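You operate a simulated robot arm through the tools that you are given. There is no shell and no other tool.

The job below is to be done with a simulated robot arm. You get a single attempt, and the scene is never put back.

Task
Find the warm end cap and move it to the soak plate.
Fine: first check all three end caps with the thermometer; put it back, switched off.

The check looks at the end state, three seconds after you hand in, the way a careful person would. Anything else that was tipped, shoved, dropped, spilled or broken makes it a failure. A push-on lid holds only when it is set on centred and level and pressed home; a screw cap is set on level and turned clockwise until tight.

Robot
A 7-joint arm with a two-finger gripper, fixed in place. Base frame: the origin is at the foot of the arm, x ahead of it, y to its left, z up; the work surface is at about z = 0.71. Readings come in m, rad, newtons and seconds.
With the tool pointing down near the work surface it reaches from about 0.3 to 0.7 m from the base axis. Its first joint turns from -1.152 to 1.152 rad. Payload 2.45 kg.
The TCP is the grasp point between the finger pads, 0.026 m short of the fingertips. In the tool frame z runs along the fingers and y along their closing line. Largest opening 0.096 m; the body of the gripper starts 0.069 m behind the TCP.
Orientation is that of the tool frame in the base frame, as a unit quaternion [x, y, z, w]. With the fingers straight down and closing along the base's y, the tool's x points along the base's -x, its y along +y and its z along -z.

Tools
- The arm moves only by the tool drive_tool. Its argument "targets" is one flat list of numbers, 7 for each row, row after row: the turn, a rotation vector about the base's x, y, z in rad, then the shift along the base's x, y, z in m, then the finger opening in m, from 0 to 0.096. In form: [ax, ay, az, tx, ty, tz, grip, ax, ay, az, tx, ty, tz, grip, ...]. A call has 1 to 20 rows; each row shifts and turns the commanded pose from where the row before left it. Each row takes 0.2 s and may step no farther than 0.05 m and 0.15 rad from the row before; otherwise, or with a gripper value out of range, the whole call is refused. A pose out of reach is approached as far as the arm can. The call stops where the force on the tool passes 40 N (or 10 N more than at its start, if that is more) or the arm is blocked; 0.2 s more then pass. The fingers move at their own pace and stop on an object; they squeeze with about 29 N. The grip force told is the motor's: it shows also when the fingers shut on nothing. Time passes only in rows, and 0.2 s behind the last, so rows that do not move let the fingers close. The reply holds the time, the measured pose of the TCP, the force on the tool along the base axes, the opening and the grip force, in the units named above and with some noise, with the torque about the TCP (base axes, N m) and any sound that the robot's microphone picked up.
- Cameras (640 x 400 px; columns grow to the right, rows downward): "scene" is fixed at [0.1595, -0.4007, 1.4041]; the picture's right is [0.78, -0.62, 0.00], its down [-0.47, -0.59, -0.65] and it looks along [0.41, 0.51, -0.76] (base axes); focal length 310 px, centre (320, 200). "wrist" rides on the gripper at [0.082, 0.003, -0.098] in the tool frame; the picture's right is [-0.04, 1.00, 0.00], its down [-0.73, -0.03, -0.68] and it looks along [-0.68, -0.03, 0.73] (tool axes); focal length 256 px, centre (320, 200). There is no depth. A picture from a camera that has moved, and an enlarged one, comes with that camera's place and axes in the base frame and with its lens.
- camera(camera): a new picture of that camera. It takes no simulated time.
- inspect(camera, box): a new picture of the part [left, top, right, bottom] of that camera's present view, enlarged. It takes no simulated time.
- job_done(): hands the job in; it is judged then, once.

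Nothing tells you positions but the pictures and the camera data. Unless the task says otherwise, let go and move clear before handing in.

The tools are called after "Call:" as name(argument=value, ...) on one line, values as JSON. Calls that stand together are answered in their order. drive_tool: Moves the arm, as the interface text tells. Its arguments: {"type":"object","properties":{"targets":{"type":"array","items":{"type":"number"}}},"required":["targets"]} The other tools are called the same way: camera (camera) takes a picture; inspect (camera, box) takes an enlarged picture of a part of a camera's view; job_done () hands the job in.

At the start:

```text
t: 0.0
position: [0.4048, -0.1322, 1.0023]
tcp_rot: [0.0, 1.0, 0.0, 0.0]
ft_force: [-0.1, 0.5, 0.0]
torque: [0.01, -0.01, -0.02]
opening: 0.0961
gripper_force: 0.1
```

scene: 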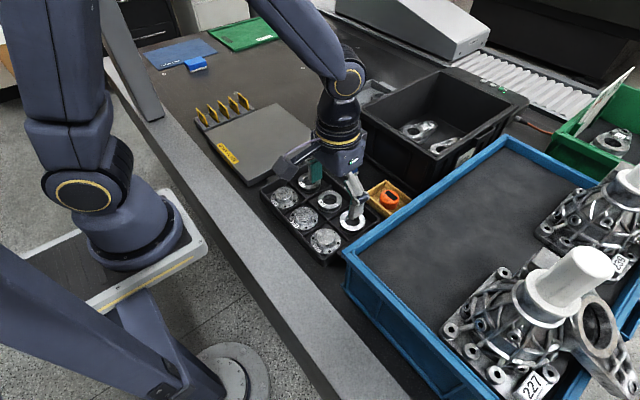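
wrist: 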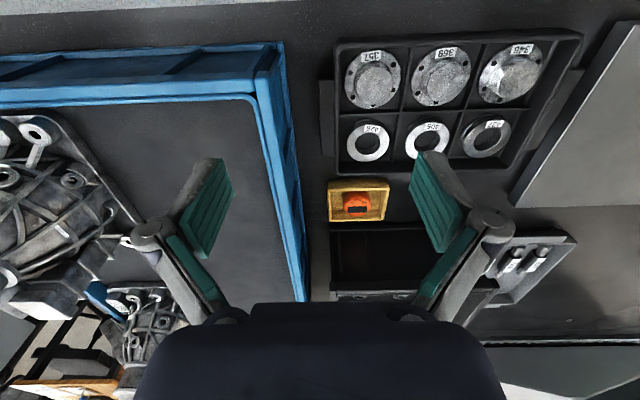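

I see a black tray with six compartments (three end caps and three rings), an orange device in a yellow holder, and a plate with yellow clips. I'll look closer before moving.

Call:
inspect(camera="scene", box=[240, 140, 440, 265])

Call:
inspect(camera="wrist", box=[310, 20, 630, 220])

Call:
inspect(camera="scene", box=[130, 10, 330, 135])

Call:
inspect(camera="scene", box=[180, 80, 340, 180])

Call:
inspect(camera="wrist", box=[300, 160, 460, 260])

```text
3.20 times, centred on (340, 202) of scene
camera zoom: at [0.1595, -0.4007, 1.4041], right [0.78, -0.62, 0.0], down [-0.47, -0.59, -0.65], along [0.41, 0.51, -0.76], focal length 991 px, centre (256, 192)
```

zoom: 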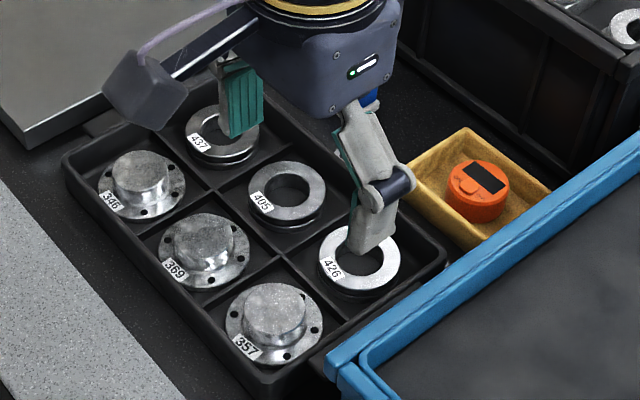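

```text
2.00 times, centred on (470, 120) of wrist
camera zoom: at [0.3234, -0.1291, 1.1013], right [0.04, 1.0, 0.0], down [0.73, -0.03, 0.68], along [0.68, -0.03, -0.73], focal length 512 px, centre (20, 360)
```

zoom: 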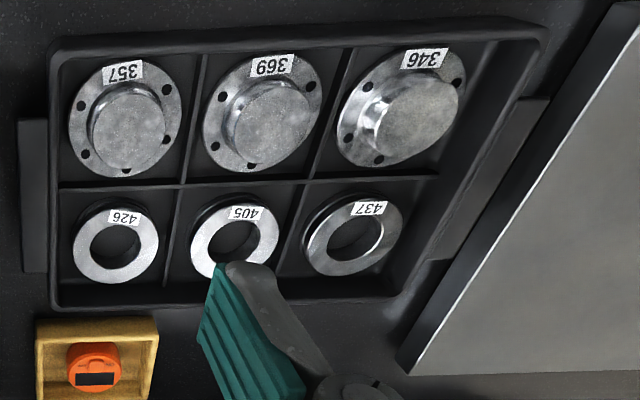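

```text
3.20 times, centred on (230, 72) of scene
camera zoom: at [0.1595, -0.4007, 1.4041], right [0.78, -0.62, 0.0], down [-0.47, -0.59, -0.65], along [0.41, 0.51, -0.76], focal length 991 px, centre (608, 608)
```

zoom: 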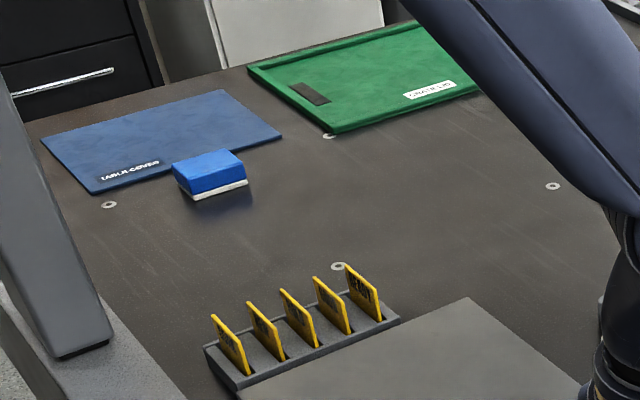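

```text
4.00 times, centred on (260, 130) of scene
camera zoom: at [0.1595, -0.4007, 1.4041], right [0.78, -0.62, 0.0], down [-0.47, -0.59, -0.65], along [0.41, 0.51, -0.76], focal length 1239 px, centre (560, 480)
```

zoom: 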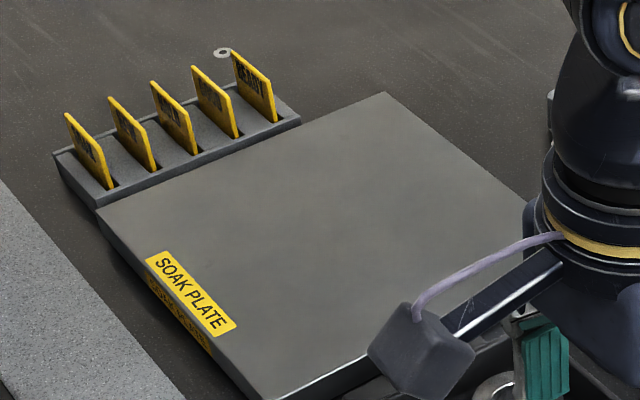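

```text
4.00 times, centred on (380, 210) of wrist
camera zoom: at [0.3234, -0.1291, 1.1013], right [0.04, 1.0, 0.0], down [0.73, -0.03, 0.68], along [0.68, -0.03, -0.73], focal length 1024 px, centre (80, 160)
```

zoom: 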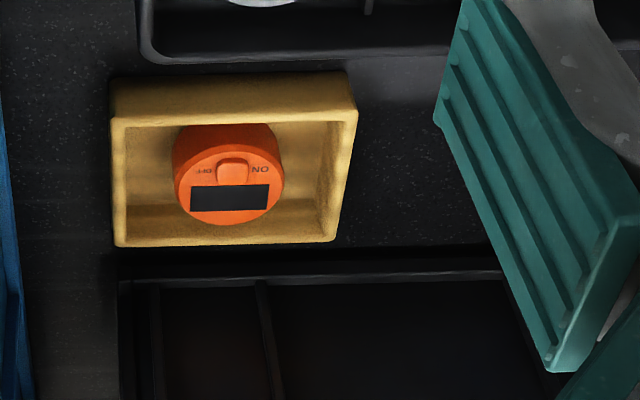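

The orange thermometer sits in its yellow box at about (0.667, -0.076). The caps 346, 369 and 357 are at about x 0.44 and y 0.113, 0.017 and -0.070. I'll move the wrist camera closer to the thermometer.

Call:
drive_tool(targets=[0, 0, 0, 0.033, 0.0124, -0.026, 0.096, 0, 0, 0, 0.033, 0.0124, -0.026, 0.096, 0, 0, 0, 0.033, 0.0124, -0.026, 0.096, 0, 0, 0, 0.033, 0.0124, -0.026, 0.096, 0, 0, 0, 0.033, 0.0124, -0.026, 0.096])

Call:
camera(camera="wrist")

Call:
camera(camera="scene")

```text
t: 1.2
position: [0.5694, -0.0713, 0.8724]
tcp_rot: [-0.001, 1.0, 0.001, 0.0]
ft_force: [-0.4, -0.2, 0.0]
torque: [0.0, 0.02, -0.02]
opening: 0.0958
gripper_force: 0.1
```

```text
taken
camera wrist: at [0.4884, -0.0673, 0.9714], right [0.04, 1.0, 0.0], down [0.73, -0.03, 0.68], along [0.68, -0.03, -0.73], focal length 256 px, centre (320, 200)
```

wrist: 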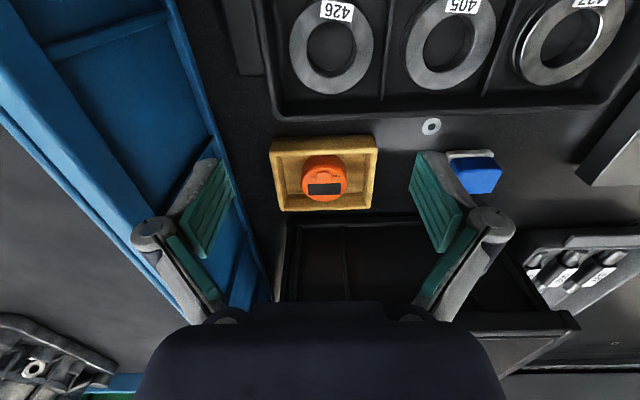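

```text
taken
```

scene: 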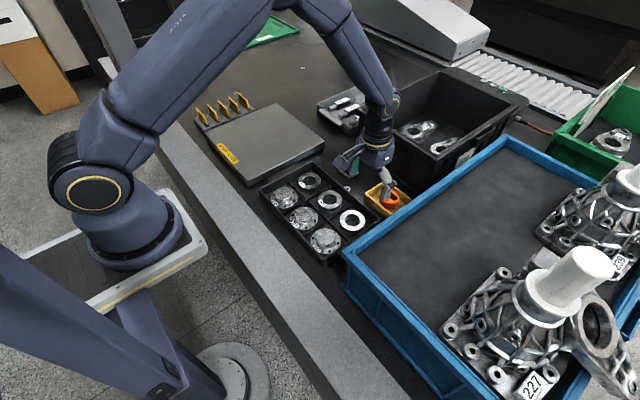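

The thermometer is in clear view in its box, and there is a small blue block nearby that I need to avoid. I'll zoom in on the switch and display.

Call:
inspect(camera="wrist", box=[260, 130, 388, 210])

Call:
inspect(camera="scene", box=[330, 140, 430, 220])

```text
5.00 times, centred on (324, 170) of wrist
camera zoom: at [0.4884, -0.0673, 0.9714], right [0.04, 1.0, 0.0], down [0.73, -0.03, 0.68], along [0.68, -0.03, -0.73], focal length 1280 px, centre (300, 350)
```

zoom: 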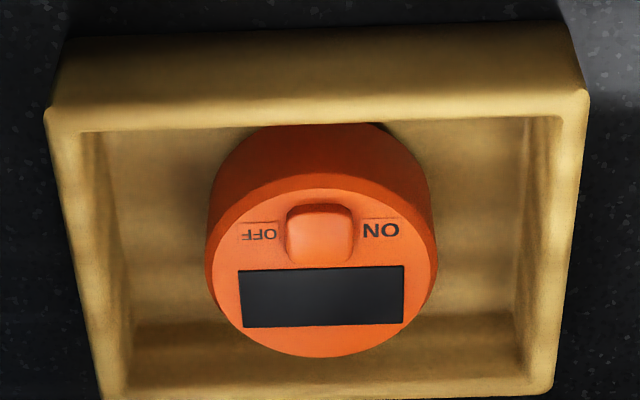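

```text
5.00 times, centred on (380, 180) of scene
camera zoom: at [0.1595, -0.4007, 1.4041], right [0.78, -0.62, 0.0], down [-0.47, -0.59, -0.65], along [0.41, 0.51, -0.76], focal length 1549 px, centre (20, 300)
```

zoom: 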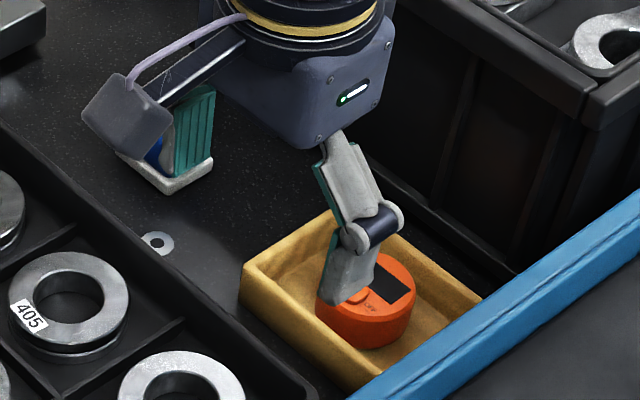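

The switch is a small knob between OFF (toward -y) and ON (toward +y). I'll zoom in further to see how it works.

Call:
inspect(camera="wrist", box=[300, 160, 348, 190])

Call:
inspect(camera="scene", box=[385, 185, 417, 205])

```text
13.33 times, centred on (324, 175) of wrist
camera zoom: at [0.4884, -0.0673, 0.9714], right [0.04, 1.0, 0.0], down [0.73, -0.03, 0.68], along [0.68, -0.03, -0.73], focal length 3413 px, centre (267, 533)
```

zoom: 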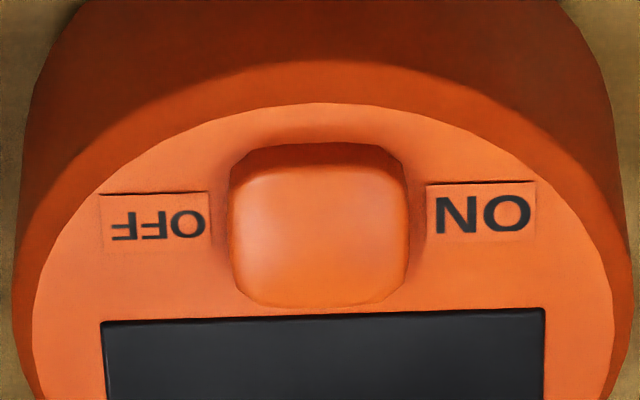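

```text
16.00 times, centred on (401, 195) of scene
camera zoom: at [0.1595, -0.4007, 1.4041], right [0.78, -0.62, 0.0], down [-0.47, -0.59, -0.65], along [0.41, 0.51, -0.76], focal length 4957 px, centre (-976, 280)
```

zoom: 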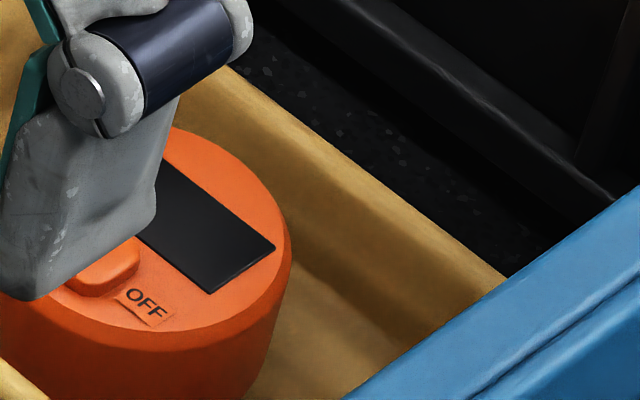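

The thermometer top is at about z 0.743 and the knob at about (0.661, -0.071). I'll close the fingers, hover over the ON side of the knob and check the alignment.

Call:
drive_tool(targets=[0, 0, 0, 0.0306, 0.0036, -0.015, 0.0, 0, 0, 0, 0.0305, 0.0036, -0.015, 0.0, 0, 0, 0, 0.0305, 0.0035, -0.015, 0.0, 0, 0, 0, 0, 0, 0, 0.0, 0, 0, 0, 0, 0, 0, 0.0, 0, 0, 0, 0, 0, 0, 0.0])

Call:
camera(camera="wrist")

Call:
inspect(camera="scene", box=[350, 140, 430, 220])

```text
t: 2.6
position: [0.6623, -0.0582, 0.8285]
tcp_rot: [0.0, 1.0, 0.001, 0.0]
ft_force: [0.2, -0.2, 0.3]
torque: [0.01, -0.02, -0.03]
opening: 0.0
gripper_force: 28.7
```

```text
taken
camera wrist: at [0.5807, -0.0545, 0.9269], right [0.04, 1.0, 0.0], down [0.73, -0.03, 0.68], along [0.68, -0.03, -0.73], focal length 256 px, centre (320, 200)
```

wrist: 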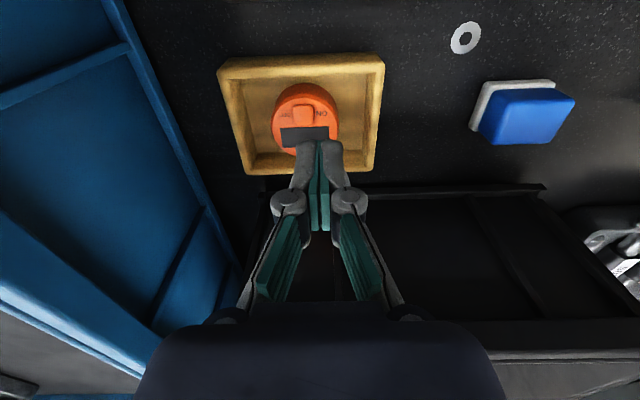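

```text
5.00 times, centred on (390, 180) of scene
camera zoom: at [0.1595, -0.4007, 1.4041], right [0.78, -0.62, 0.0], down [-0.47, -0.59, -0.65], along [0.41, 0.51, -0.76], focal length 1549 px, centre (-30, 300)
```

zoom: 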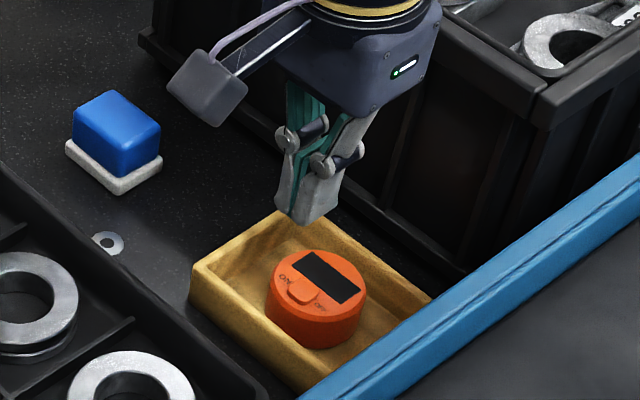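

The fingers are over the thermometer. The tall bin behind it has its near wall at about x 0.72, so I'll check the hand's clearance before going down.

Call:
inspect(camera="scene", box=[340, 60, 500, 160])

Call:
inspect(camera="wrist", box=[200, 40, 400, 165])

Call:
inspect(camera="wrist", box=[240, 150, 640, 400])

```text
4.00 times, centred on (420, 110) of scene
camera zoom: at [0.1595, -0.4007, 1.4041], right [0.78, -0.62, 0.0], down [-0.47, -0.59, -0.65], along [0.41, 0.51, -0.76], focal length 1239 px, centre (-80, 560)
```

zoom: 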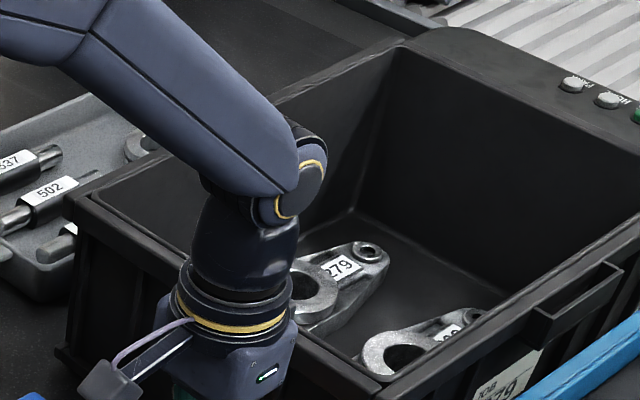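

```text
3.20 times, centred on (300, 102) of wrist
camera zoom: at [0.5807, -0.0545, 0.9269], right [0.04, 1.0, 0.0], down [0.73, -0.03, 0.68], along [0.68, -0.03, -0.73], focal length 819 px, centre (384, 512)
```

zoom: 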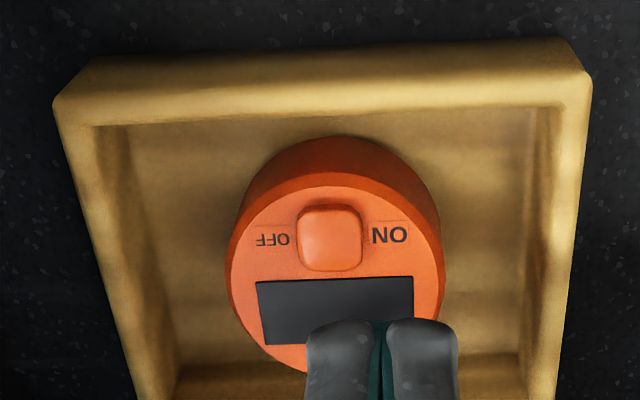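

```text
1.60 times, centred on (440, 275) of wrist
camera zoom: at [0.5807, -0.0545, 0.9269], right [0.04, 1.0, 0.0], down [0.73, -0.03, 0.68], along [0.68, -0.03, -0.73], focal length 410 px, centre (128, 80)
```

zoom: 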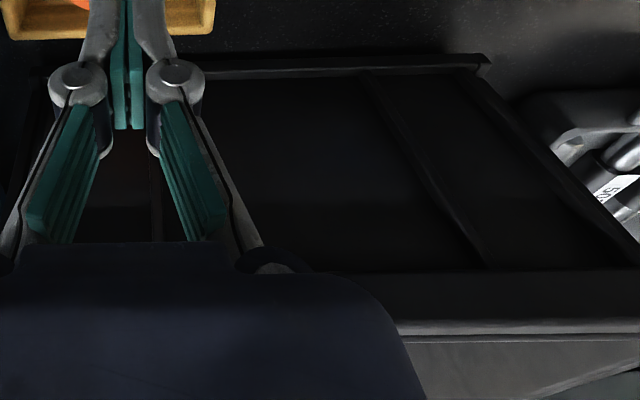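

The bin rim is at about x 0.75, z 0.88, so there is enough clearance. The knob is at about (0.662, -0.071), and I'll lower the closed fingertips onto its ON half.

Call:
drive_tool(targets=[0, 0, 0, 0, -0.002, -0.016, 0.0, 0, 0, 0, 0, -0.002, -0.016, 0.0, 0, 0, 0, 0, 0, -0.014, 0.0, 0, 0, 0, 0, 0, 0, 0])

Call:
camera(camera="wrist")

Call:
inspect(camera="scene", box=[370, 160, 418, 208])

```text
t: 3.6
position: [0.6617, -0.0638, 0.7817]
tcp_rot: [0.0, 1.0, -0.001, 0.001]
ft_force: [0.3, 0.0, 0.6]
torque: [0.04, -0.02, -0.03]
opening: 0.0001
gripper_force: 28.6
```

```text
taken
camera wrist: at [0.5804, -0.0594, 0.8801], right [0.04, 1.0, 0.0], down [0.73, -0.03, 0.68], along [0.68, -0.03, -0.73], focal length 256 px, centre (320, 200)
```

wrist: 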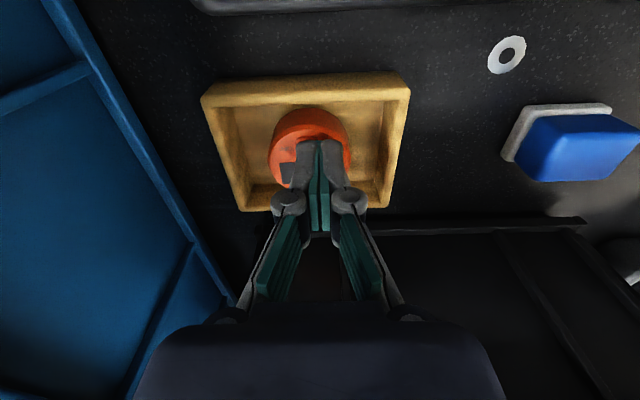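

```text
8.33 times, centred on (394, 184) of scene
camera zoom: at [0.1595, -0.4007, 1.4041], right [0.78, -0.62, 0.0], down [-0.47, -0.59, -0.65], along [0.41, 0.51, -0.76], focal length 2582 px, centre (-297, 333)
```

zoom: 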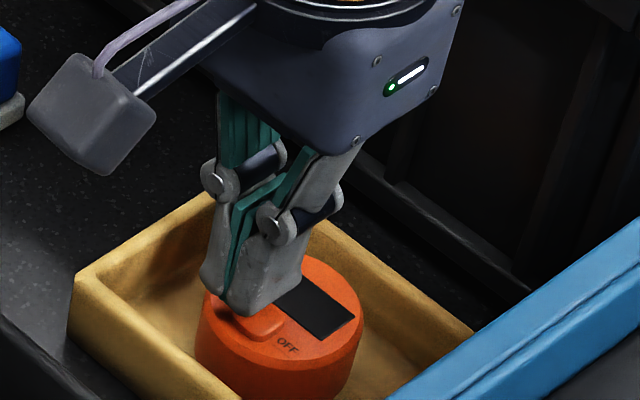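

The fingertips are just above the ON half of the knob. I'll press down in small steps.

Call:
drive_tool(targets=[0, 0, 0, 0, 0, -0.003, 0.0, 0, 0, 0, 0, 0, -0.003, 0.0, 0, 0, 0, 0, 0, -0.002, 0.0, 0, 0, 0, 0, 0, 0, 0])

Call:
inspect(camera="scene", box=[370, 160, 418, 208])

```text
t: 4.6
position: [0.661, -0.0627, 0.7728]
tcp_rot: [0.0, 1.0, 0.0, 0.0]
ft_force: [-0.6, 0.3, 0.4]
torque: [-0.02, -0.01, -0.01]
opening: 0.0
gripper_force: 29.0
```

```text
8.33 times, centred on (394, 184) of scene
camera zoom: at [0.1595, -0.4007, 1.4041], right [0.78, -0.62, 0.0], down [-0.47, -0.59, -0.65], along [0.41, 0.51, -0.76], focal length 2582 px, centre (-297, 333)
```

zoom: 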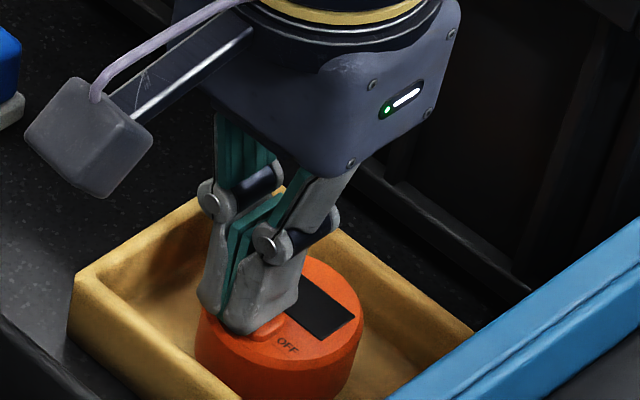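

Nearly touching, with no force yet. I'll continue down in small steps.

Call:
drive_tool(targets=[0, 0, 0, 0, 0, -0.0015, 0.0, 0, 0, 0, 0, 0, -0.0015, 0.0, 0, 0, 0, 0, 0, 0, 0])

Call:
inspect(camera="scene", box=[370, 160, 418, 208])

```text
t: 5.4
position: [0.6609, -0.064, 0.7709]
tcp_rot: [0.0, 1.0, 0.0, 0.0]
ft_force: [0.4, 1.1, 2.8]
torque: [0.02, 0.01, -0.02]
opening: 0.0058
gripper_force: 28.7
heard: click
```

```text
8.33 times, centred on (394, 184) of scene
camera zoom: at [0.1595, -0.4007, 1.4041], right [0.78, -0.62, 0.0], down [-0.47, -0.59, -0.65], along [0.41, 0.51, -0.76], focal length 2582 px, centre (-297, 333)
```

zoom: 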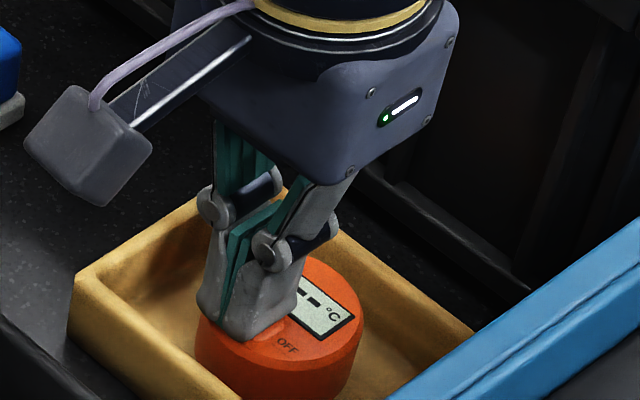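

It clicked and the display now shows "-- °C", so it is on. I'll lift, open to 0.07 and centre over the thermometer.

Call:
drive_tool(targets=[0, 0, 0, 0, 0, 0.015, 0.0, 0, 0, 0, 0, 0, 0.025, 0.0, 0, 0, 0, 0.012, -0.007, 0.01, 0.07, 0, 0, 0, 0, 0, 0, 0.07, 0, 0, 0, 0, 0, 0, 0.07, 0, 0, 0, 0, 0, 0, 0.07, 0, 0, 0, 0, 0, 0, 0.07])

Call:
camera(camera="wrist")

Call:
inspect(camera="scene", box=[350, 140, 430, 220])

```text
t: 7.0
position: [0.6738, -0.0705, 0.8208]
tcp_rot: [0.0, 1.0, 0.0, 0.0]
ft_force: [0.3, -0.4, 0.0]
torque: [-0.02, -0.02, 0.0]
opening: 0.0698
gripper_force: 0.0
```

```text
taken
camera wrist: at [0.5917, -0.0678, 0.919], right [0.04, 1.0, 0.0], down [0.73, -0.03, 0.68], along [0.68, -0.03, -0.73], focal length 256 px, centre (320, 200)
```

wrist: 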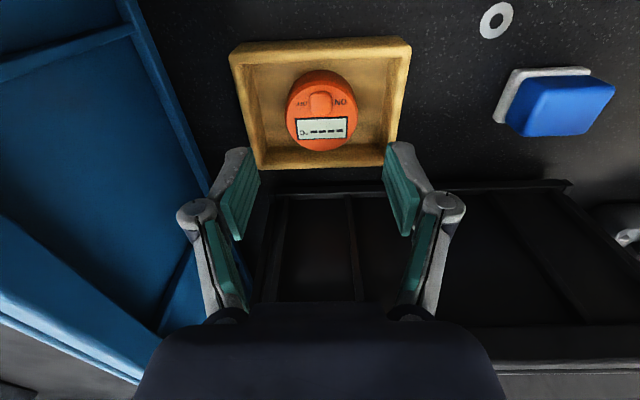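

```text
5.00 times, centred on (390, 180) of scene
camera zoom: at [0.1595, -0.4007, 1.4041], right [0.78, -0.62, 0.0], down [-0.47, -0.59, -0.65], along [0.41, 0.51, -0.76], focal length 1549 px, centre (-30, 300)
```

zoom: 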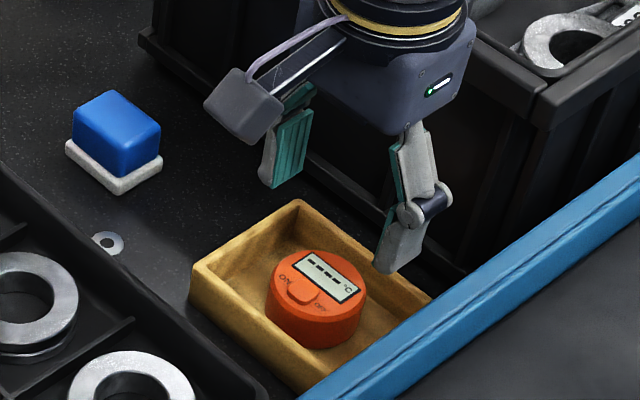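

The gripper is centred over the thermometer and clear of the blue tray. I'll go down and grip it.

Call:
drive_tool(targets=[0, 0, 0, 0, 0, -0.025, 0.07, 0, 0, 0, 0, 0, -0.025, 0.07, 0, 0, 0, 0, 0, -0.012, 0.07, 0, 0, 0, 0, 0, -0.008, 0.07, 0, 0, 0, 0, 0, 0, 0.07])

Call:
camera(camera="wrist")

Call:
inspect(camera="scene", box=[350, 140, 430, 220])

```text
t: 8.2
position: [0.6741, -0.0694, 0.7507]
tcp_rot: [0.0, 1.0, 0.0, 0.0]
ft_force: [-0.1, 0.6, -0.9]
torque: [0.01, -0.02, -0.03]
opening: 0.07
gripper_force: 0.1
```

```text
taken
camera wrist: at [0.5923, -0.0673, 0.8487], right [0.04, 1.0, 0.0], down [0.73, -0.03, 0.68], along [0.68, -0.03, -0.73], focal length 256 px, centre (320, 200)
```

wrist: 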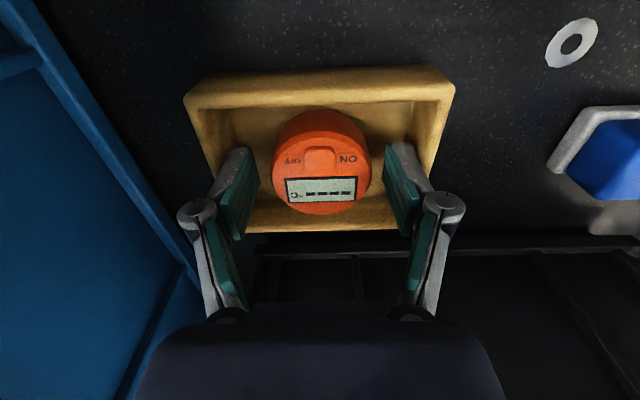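

```text
5.00 times, centred on (390, 180) of scene
camera zoom: at [0.1595, -0.4007, 1.4041], right [0.78, -0.62, 0.0], down [-0.47, -0.59, -0.65], along [0.41, 0.51, -0.76], focal length 1549 px, centre (-30, 300)
```

zoom: 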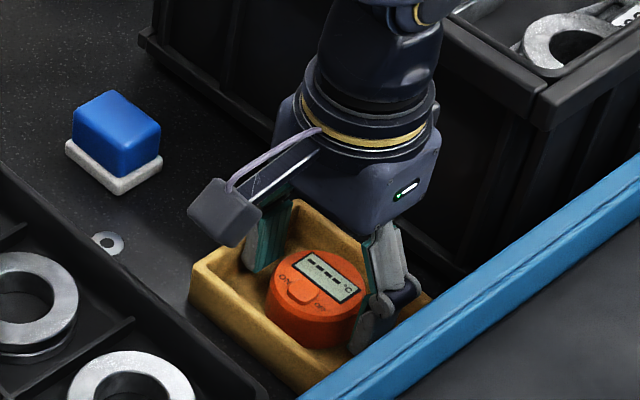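

The fingers straddle the thermometer, which is centred between them. I'll close on it.

Call:
drive_tool(targets=[0, 0, 0, -0.002, 0, 0, 0.055, 0, 0, 0, 0, 0, 0, 0.04, 0, 0, 0, 0, 0, 0, 0.03, 0, 0, 0, 0, 0, 0, 0.03, 0, 0, 0, 0, 0, 0, 0.03])

Call:
camera(camera="wrist")

```text
t: 9.4
position: [0.6714, -0.0716, 0.7508]
tcp_rot: [0.0, 1.0, 0.001, 0.001]
ft_force: [0.5, -1.4, -0.8]
torque: [0.03, -0.01, -0.01]
opening: 0.0531
gripper_force: 29.3
```

```text
taken
camera wrist: at [0.59, -0.0675, 0.8491], right [0.04, 1.0, 0.0], down [0.73, -0.03, 0.68], along [0.68, -0.03, -0.73], focal length 256 px, centre (320, 200)
```

wrist: 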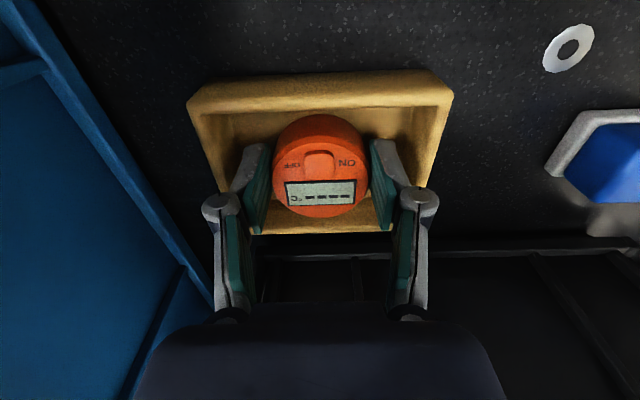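

The thermometer is held at an opening of 0.053, and its home pose is about TCP (0.671, -0.071, 0.7507). The boss tops of the caps are at about z 0.75, so I'll lift it and go over cap 357 at about (0.45, -0.063).

Call:
drive_tool(targets=[0, 0, 0, 0, 0, 0.02, 0.03, 0, 0, 0, 0, 0, 0.04, 0.03, 0, 0, 0, 0, 0, 0.04, 0.03, 0, 0, 0, -0.044, 0.0015, 0, 0.03, 0, 0, 0, -0.044, 0.0015, 0, 0.03, 0, 0, 0, -0.044, 0.0015, 0, 0.03, 0, 0, 0, -0.044, 0.0015, 0, 0.03, 0, 0, 0, -0.044, 0.0015, 0, 0.03, 0, 0, 0, 0, 0, 0, 0.03])

Call:
camera(camera="wrist")

Call:
inspect(camera="scene", box=[240, 130, 440, 255])

```text
t: 11.4
position: [0.4507, -0.065, 0.8477]
tcp_rot: [0.0, 1.0, 0.0, 0.0]
ft_force: [0.5, 0.4, -0.5]
torque: [0.01, 0.0, 0.0]
opening: 0.0529
gripper_force: 28.7
```

```text
taken
camera wrist: at [0.3691, -0.0625, 0.9464], right [0.04, 1.0, 0.0], down [0.73, -0.03, 0.68], along [0.68, -0.03, -0.73], focal length 256 px, centre (320, 200)
```

wrist: 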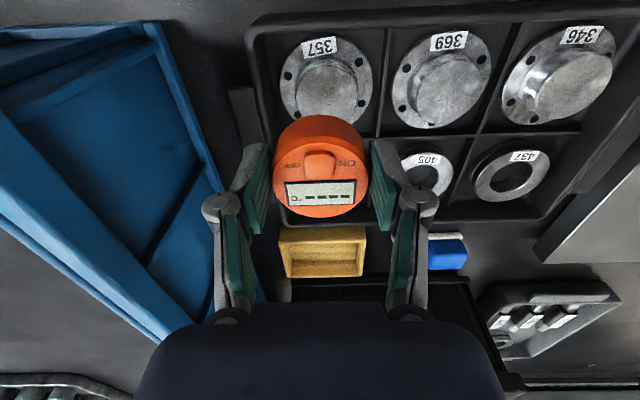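

```text
3.20 times, centred on (340, 192) of scene
camera zoom: at [0.1595, -0.4007, 1.4041], right [0.78, -0.62, 0.0], down [-0.47, -0.59, -0.65], along [0.41, 0.51, -0.76], focal length 991 px, centre (256, 224)
```

zoom: 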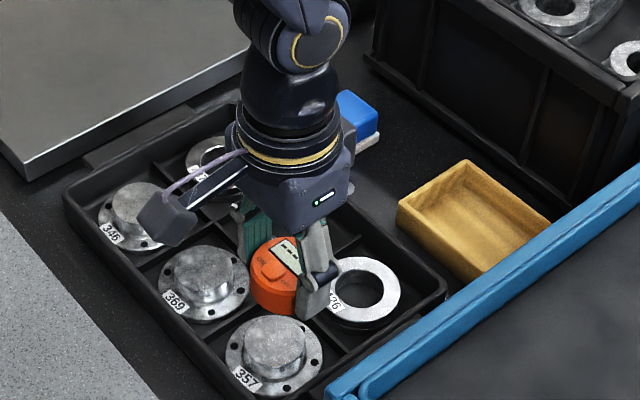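

The thermometer is over the tray and cap 357 is just ahead of it. I'll zoom in to place it precisely.

Call:
inspect(camera="wrist", box=[260, 20, 420, 120])

Call:
inspect(camera="wrist", box=[380, 10, 640, 172])

```text
4.00 times, centred on (340, 70) of wrist
camera zoom: at [0.3691, -0.0625, 0.9464], right [0.04, 1.0, 0.0], down [0.73, -0.03, 0.68], along [0.68, -0.03, -0.73], focal length 1024 px, centre (240, 720)
```

zoom: 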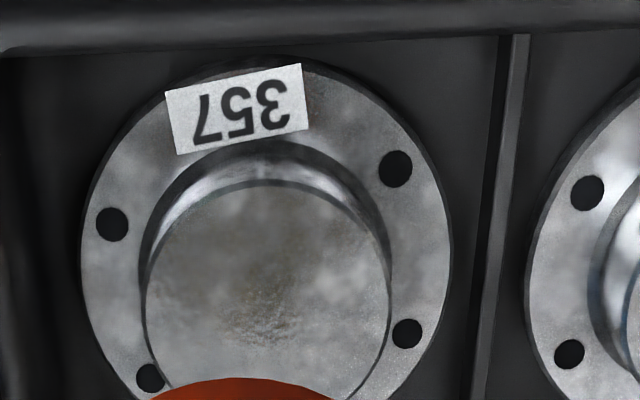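

```text
2.46 times, centred on (510, 91) of wrist
camera zoom: at [0.3691, -0.0625, 0.9464], right [0.04, 1.0, 0.0], down [0.73, -0.03, 0.68], along [0.68, -0.03, -0.73], focal length 630 px, centre (-148, 468)
```

zoom: 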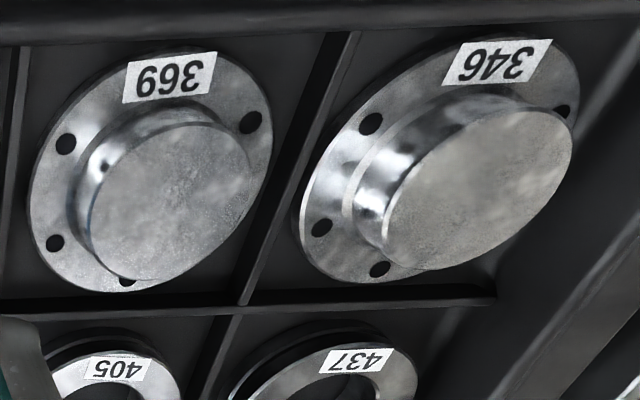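

Cap 357 is at about (0.442, -0.061), 369 at (0.444, 0.032) and 346 at (0.445, 0.124). I'll lower the thermometer over 357.

Call:
drive_tool(targets=[0, 0, 0, -0.0085, 0.004, -0.015, 0.03, 0, 0, 0, 0, 0, -0.02, 0.03, 0, 0, 0, 0, 0, -0.015, 0.03, 0, 0, 0, 0, 0, 0, 0.03])

Call:
camera(camera="wrist")

Call:
inspect(camera="scene", box=[290, 190, 370, 250])

```text
t: 12.4
position: [0.4432, -0.0599, 0.8009]
tcp_rot: [0.0, 1.0, 0.0, 0.001]
ft_force: [-0.4, 0.7, -0.4]
torque: [0.0, 0.01, 0.01]
opening: 0.053
gripper_force: 29.0
```

```text
taken
camera wrist: at [0.3608, -0.0571, 0.8988], right [0.04, 1.0, 0.0], down [0.73, -0.03, 0.68], along [0.68, -0.03, -0.73], focal length 256 px, centre (320, 200)
```

wrist: 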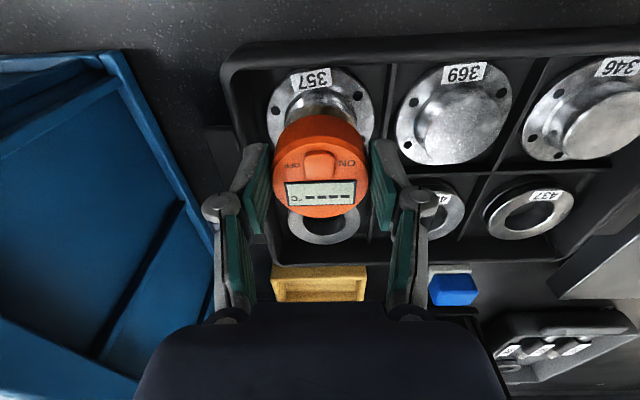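

```text
6.67 times, centred on (330, 220) of scene
camera zoom: at [0.1595, -0.4007, 1.4041], right [0.78, -0.62, 0.0], down [-0.47, -0.59, -0.65], along [0.41, 0.51, -0.76], focal length 2066 px, centre (253, 67)
```

zoom: 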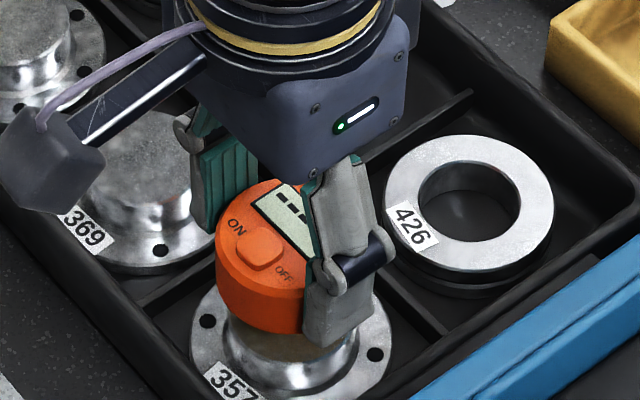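

Well aligned over 357. I'll continue down slowly to make contact.

Call:
drive_tool(targets=[0, 0, 0, 0, 0, -0.004, 0.03, 0, 0, 0, 0, 0, -0.003, 0.03, 0, 0, 0, 0, 0, -0.003, 0.03, 0, 0, 0, 0, 0, 0, 0.03])

Call:
inspect(camera="scene", box=[290, 190, 370, 250])

```text
t: 13.4
position: [0.4434, -0.0597, 0.7922]
tcp_rot: [0.0, 1.0, 0.0, -0.001]
ft_force: [0.5, 0.5, -0.5]
torque: [0.0, 0.0, -0.01]
opening: 0.053
gripper_force: 29.2
```

```text
6.67 times, centred on (330, 220) of scene
camera zoom: at [0.1595, -0.4007, 1.4041], right [0.78, -0.62, 0.0], down [-0.47, -0.59, -0.65], along [0.41, 0.51, -0.76], focal length 2066 px, centre (253, 67)
```

zoom: 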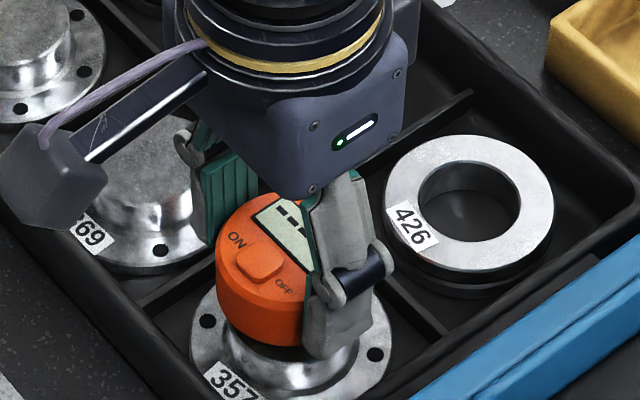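

Call:
drive_tool(targets=[0, 0, 0, 0, 0, -0.002, 0.03, 0, 0, 0, 0, 0, -0.002, 0.03, 0, 0, 0, 0, 0, -0.0015, 0.03, 0, 0, 0, 0, 0, 0, 0.03])

Call:
inspect(camera="scene", box=[290, 190, 370, 250])

Call:
inspect(camera="wrist", box=[260, 120, 388, 220])

```text
t: 14.4
position: [0.4441, -0.0594, 0.7855]
tcp_rot: [0.0, 1.0, 0.0, 0.0]
ft_force: [-0.4, 0.0, 0.1]
torque: [0.02, -0.01, -0.02]
opening: 0.0528
gripper_force: 29.1
```

```text
6.67 times, centred on (330, 220) of scene
camera zoom: at [0.1595, -0.4007, 1.4041], right [0.78, -0.62, 0.0], down [-0.47, -0.59, -0.65], along [0.41, 0.51, -0.76], focal length 2066 px, centre (253, 67)
```

zoom: 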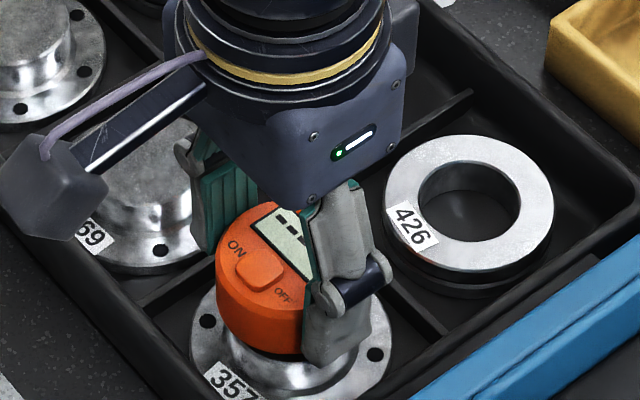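

```text
4.00 times, centred on (324, 170) of wrist
camera zoom: at [0.3613, -0.0563, 0.884], right [0.04, 1.0, 0.0], down [0.73, -0.03, 0.68], along [0.68, -0.03, -0.73], focal length 1024 px, centre (304, 320)
```

zoom: 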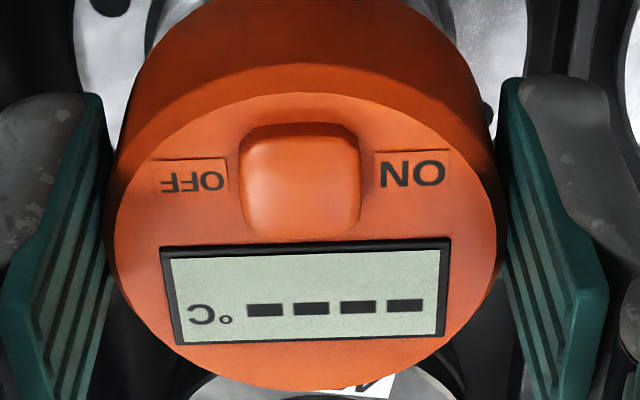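

Still no contact. I'll continue down in small steps.

Call:
drive_tool(targets=[0, 0, 0, 0, 0, -0.0015, 0.03, 0, 0, 0, 0, 0, -0.0015, 0.03, 0, 0, 0, 0, 0, 0, 0.03])

Call:
inspect(camera="scene", box=[290, 190, 370, 250])

Call:
inspect(camera="wrist", box=[260, 120, 388, 220])

```text
t: 15.2
position: [0.4431, -0.0591, 0.7831]
tcp_rot: [0.0, 1.0, 0.0, 0.001]
ft_force: [1.2, 1.3, -0.2]
torque: [-0.03, -0.03, 0.02]
opening: 0.0529
gripper_force: 29.2
```

```text
6.67 times, centred on (330, 220) of scene
camera zoom: at [0.1595, -0.4007, 1.4041], right [0.78, -0.62, 0.0], down [-0.47, -0.59, -0.65], along [0.41, 0.51, -0.76], focal length 2066 px, centre (253, 67)
```

zoom: 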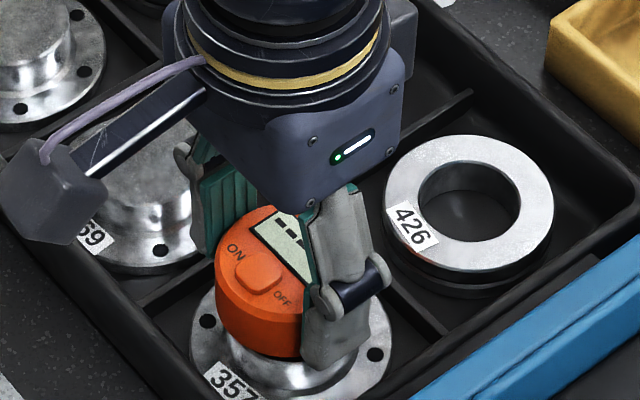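

```text
4.00 times, centred on (324, 170) of wrist
camera zoom: at [0.3615, -0.0557, 0.881], right [0.04, 1.0, 0.0], down [0.73, -0.03, 0.68], along [0.68, -0.03, -0.73], focal length 1024 px, centre (304, 320)
```

zoom: 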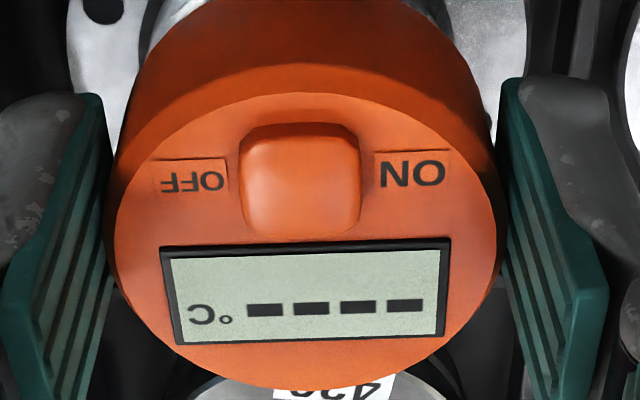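

Call:
drive_tool(targets=[0, 0, 0, 0, 0, -0.0015, 0.03, 0, 0, 0, 0, 0, -0.0015, 0.03, 0, 0, 0, 0, 0, 0, 0.03])

Call:
inspect(camera="scene", box=[310, 210, 350, 245])

Call:
inspect(camera="wrist", box=[260, 120, 388, 220])

```text
t: 16.0
position: [0.4421, -0.0592, 0.7805]
tcp_rot: [0.0, 1.0, 0.0, 0.001]
ft_force: [0.1, -0.2, -0.9]
torque: [0.01, 0.0, 0.01]
opening: 0.0528
gripper_force: 29.3
```

```text
11.43 times, centred on (330, 228) of scene
camera zoom: at [0.1595, -0.4007, 1.4041], right [0.78, -0.62, 0.0], down [-0.47, -0.59, -0.65], along [0.41, 0.51, -0.76], focal length 3541 px, centre (206, -114)
```

zoom: 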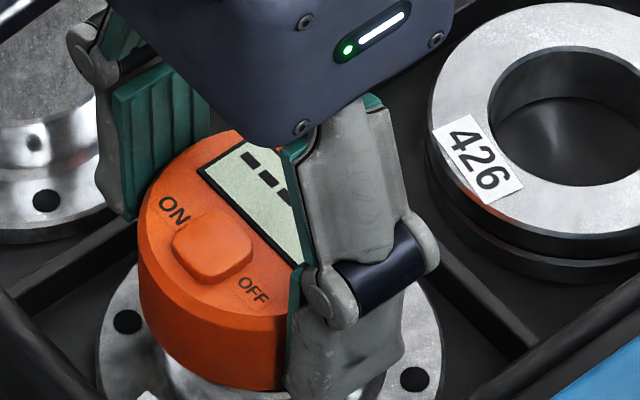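

```text
4.00 times, centred on (324, 170) of wrist
camera zoom: at [0.3614, -0.0551, 0.8779], right [0.04, 1.0, 0.0], down [0.73, -0.03, 0.68], along [0.68, -0.03, -0.73], focal length 1024 px, centre (304, 320)
```

zoom: 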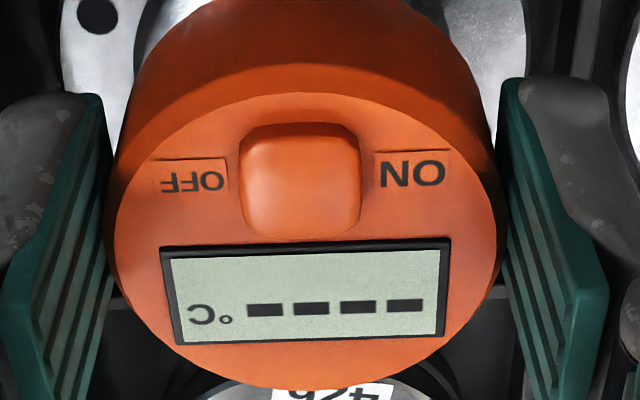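

Call:
drive_tool(targets=[0, 0, 0, 0, 0, -0.0015, 0.03, 0, 0, 0, 0, 0, -0.0015, 0.03, 0, 0, 0, 0, 0, 0, 0.03])

Call:
inspect(camera="scene", box=[310, 210, 350, 245])

Call:
inspect(camera="wrist", box=[260, 120, 388, 220])

```text
t: 16.8
position: [0.443, -0.0576, 0.7771]
tcp_rot: [-0.001, 1.0, 0.0, 0.0]
ft_force: [-3.6, 3.1, 18.5]
torque: [0.1, 0.0, 0.0]
opening: 0.053
gripper_force: 29.1
```

```text
11.43 times, centred on (330, 228) of scene
camera zoom: at [0.1592, -0.4006, 1.4042], right [0.78, -0.62, 0.0], down [-0.47, -0.59, -0.65], along [0.41, 0.51, -0.76], focal length 3541 px, centre (206, -114)
```

zoom: 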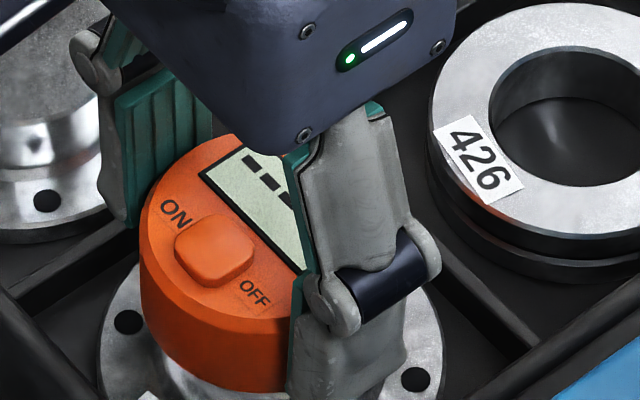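

```text
4.00 times, centred on (324, 170) of wrist
camera zoom: at [0.3616, -0.0553, 0.8753], right [0.04, 1.0, 0.0], down [0.73, -0.03, 0.68], along [0.68, -0.03, -0.73], focal length 1024 px, centre (304, 320)
```

zoom: 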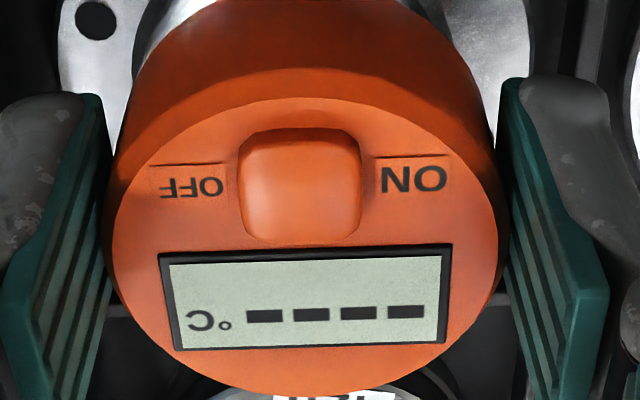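

Contact at 18 N. I'll wait for the reading to settle.

Call:
drive_tool(targets=[0, 0, 0, 0, 0, 0.0005, 0.03, 0, 0, 0, 0, 0, 0, 0.03, 0, 0, 0, 0, 0, 0, 0.03, 0, 0, 0, 0, 0, 0, 0.03, 0, 0, 0, 0, 0, 0, 0.03, 0, 0, 0, 0, 0, 0, 0.03, 0, 0, 0, 0, 0, 0, 0.03, 0, 0, 0, 0, 0, 0, 0.03])

Call:
inspect(camera="wrist", box=[260, 120, 388, 220])

```text
t: 18.6
position: [0.4434, -0.0591, 0.776]
tcp_rot: [0.0, 1.0, 0.0, 0.001]
ft_force: [0.4, 0.3, 0.7]
torque: [0.0, -0.08, 0.01]
opening: 0.0528
gripper_force: 28.9
```

```text
4.00 times, centred on (324, 170) of wrist
camera zoom: at [0.3619, -0.056, 0.8754], right [0.04, 1.0, 0.0], down [0.73, -0.03, 0.68], along [0.68, -0.03, -0.73], focal length 1024 px, centre (304, 320)
```

zoom: 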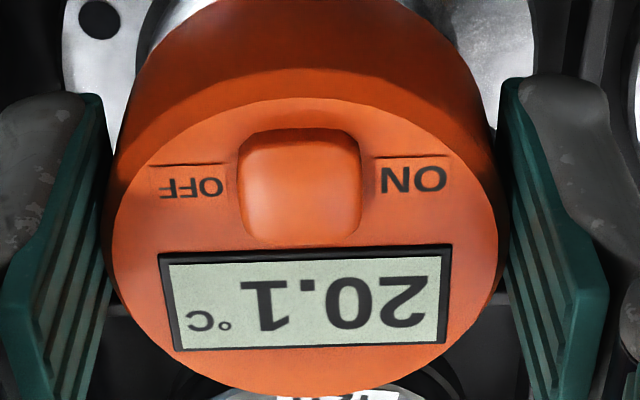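

Cap 357 reads 20.1 °C. I'll wait a little longer to confirm it is settled.

Call:
drive_tool(targets=[0, 0, 0, 0, 0, 0, 0.03, 0, 0, 0, 0, 0, 0, 0.03, 0, 0, 0, 0, 0, 0, 0.03, 0, 0, 0, 0, 0, 0, 0.03, 0, 0, 0, 0, 0, 0, 0.03, 0, 0, 0, 0, 0, 0, 0.03, 0, 0, 0, 0, 0, 0, 0.03, 0, 0, 0, 0, 0, 0, 0.03])

Call:
inspect(camera="wrist", box=[260, 120, 388, 220])

```text
t: 20.4
position: [0.4433, -0.0586, 0.777]
tcp_rot: [0.0, 1.0, 0.0, 0.0]
ft_force: [-0.5, 0.5, -0.4]
torque: [-0.01, 0.01, -0.02]
opening: 0.0528
gripper_force: 29.2
```

```text
4.00 times, centred on (324, 170) of wrist
camera zoom: at [0.3618, -0.0558, 0.8755], right [0.04, 1.0, 0.0], down [0.73, -0.03, 0.68], along [0.68, -0.03, -0.73], focal length 1024 px, centre (304, 320)
```

zoom: 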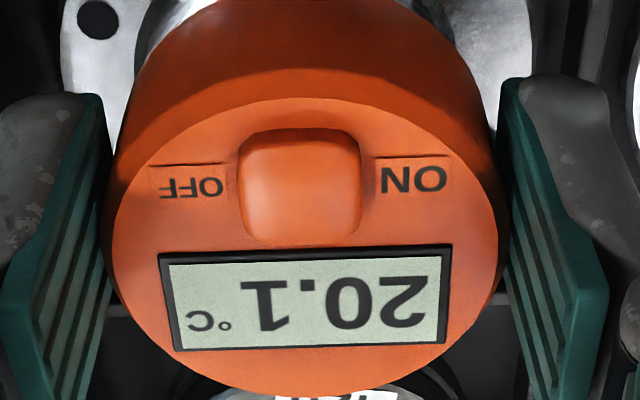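

357 is stable at 20.1 °C. Next is 369, so I'll lift, shift +y by about 0.09 and come down close.

Call:
drive_tool(targets=[0, 0, 0, 0, 0, 0.02, 0.03, 0, 0, 0, 0, 0, 0.02, 0.03, 0, 0, 0, 0.0005, 0.0303, 0, 0.03, 0, 0, 0, 0.0005, 0.0303, 0, 0.03, 0, 0, 0, 0, 0.0303, 0, 0.03, 0, 0, 0, 0, 0, -0.02, 0.03, 0, 0, 0, 0, 0, -0.013, 0.03, 0, 0, 0, 0, 0, 0, 0.03])

Call:
camera(camera="wrist")

Call:
inspect(camera="scene", box=[270, 180, 350, 240])

```text
t: 22.2
position: [0.4441, 0.0307, 0.7832]
tcp_rot: [0.0, 1.0, 0.0, 0.0]
ft_force: [-1.0, 0.3, -1.1]
torque: [-0.01, 0.02, -0.02]
opening: 0.0531
gripper_force: 29.1
```

```text
taken
camera wrist: at [0.3628, 0.0338, 0.8818], right [0.04, 1.0, 0.0], down [0.73, -0.03, 0.68], along [0.68, -0.03, -0.73], focal length 256 px, centre (320, 200)
```

wrist: 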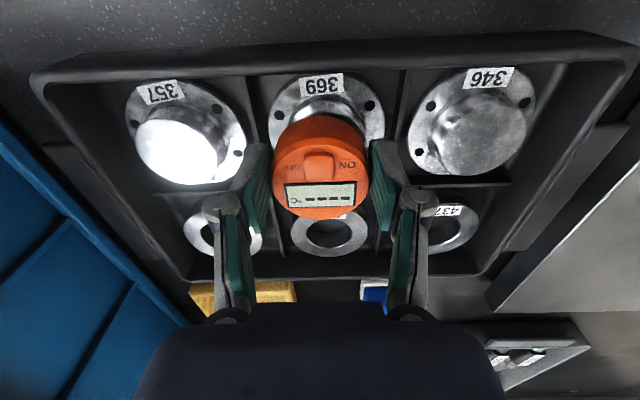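

```text
6.67 times, centred on (310, 210) of scene
camera zoom: at [0.1595, -0.4007, 1.4041], right [0.78, -0.62, 0.0], down [-0.47, -0.59, -0.65], along [0.41, 0.51, -0.76], focal length 2066 px, centre (387, 133)
```

zoom: 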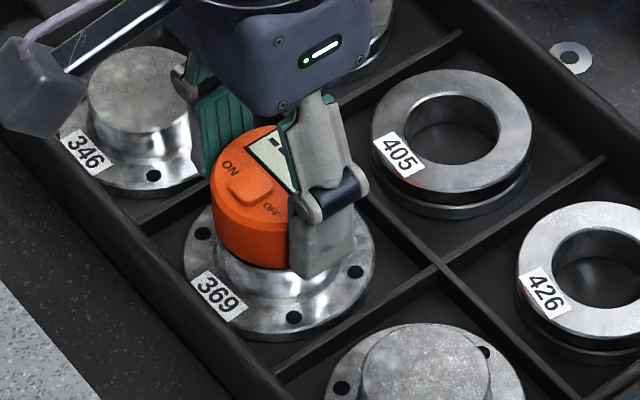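

Aligned over 369. I'll lower to contact and wait for the reading.

Call:
drive_tool(targets=[0, 0, 0, 0, 0.001, -0.003, 0.03, 0, 0, 0, 0, 0, -0.0015, 0.03, 0, 0, 0, 0, 0, -0.0012, 0.03, 0, 0, 0, 0, 0, 0, 0.03])

Call:
inspect(camera="wrist", box=[260, 120, 388, 220])

```text
t: 23.2
position: [0.4432, 0.0327, 0.7781]
tcp_rot: [0.0, 1.0, 0.0, 0.0]
ft_force: [-0.1, -0.2, -1.0]
torque: [0.01, -0.01, 0.0]
opening: 0.0529
gripper_force: 29.1
```

```text
4.00 times, centred on (324, 170) of wrist
camera zoom: at [0.3624, 0.0359, 0.8764], right [0.04, 1.0, 0.0], down [0.73, -0.03, 0.68], along [0.68, -0.03, -0.73], focal length 1024 px, centre (304, 320)
```

zoom: 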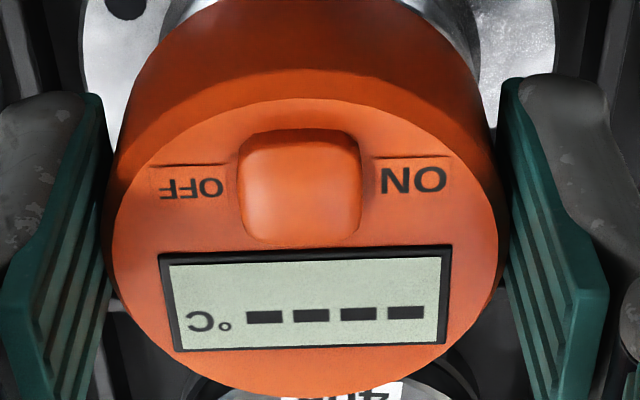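

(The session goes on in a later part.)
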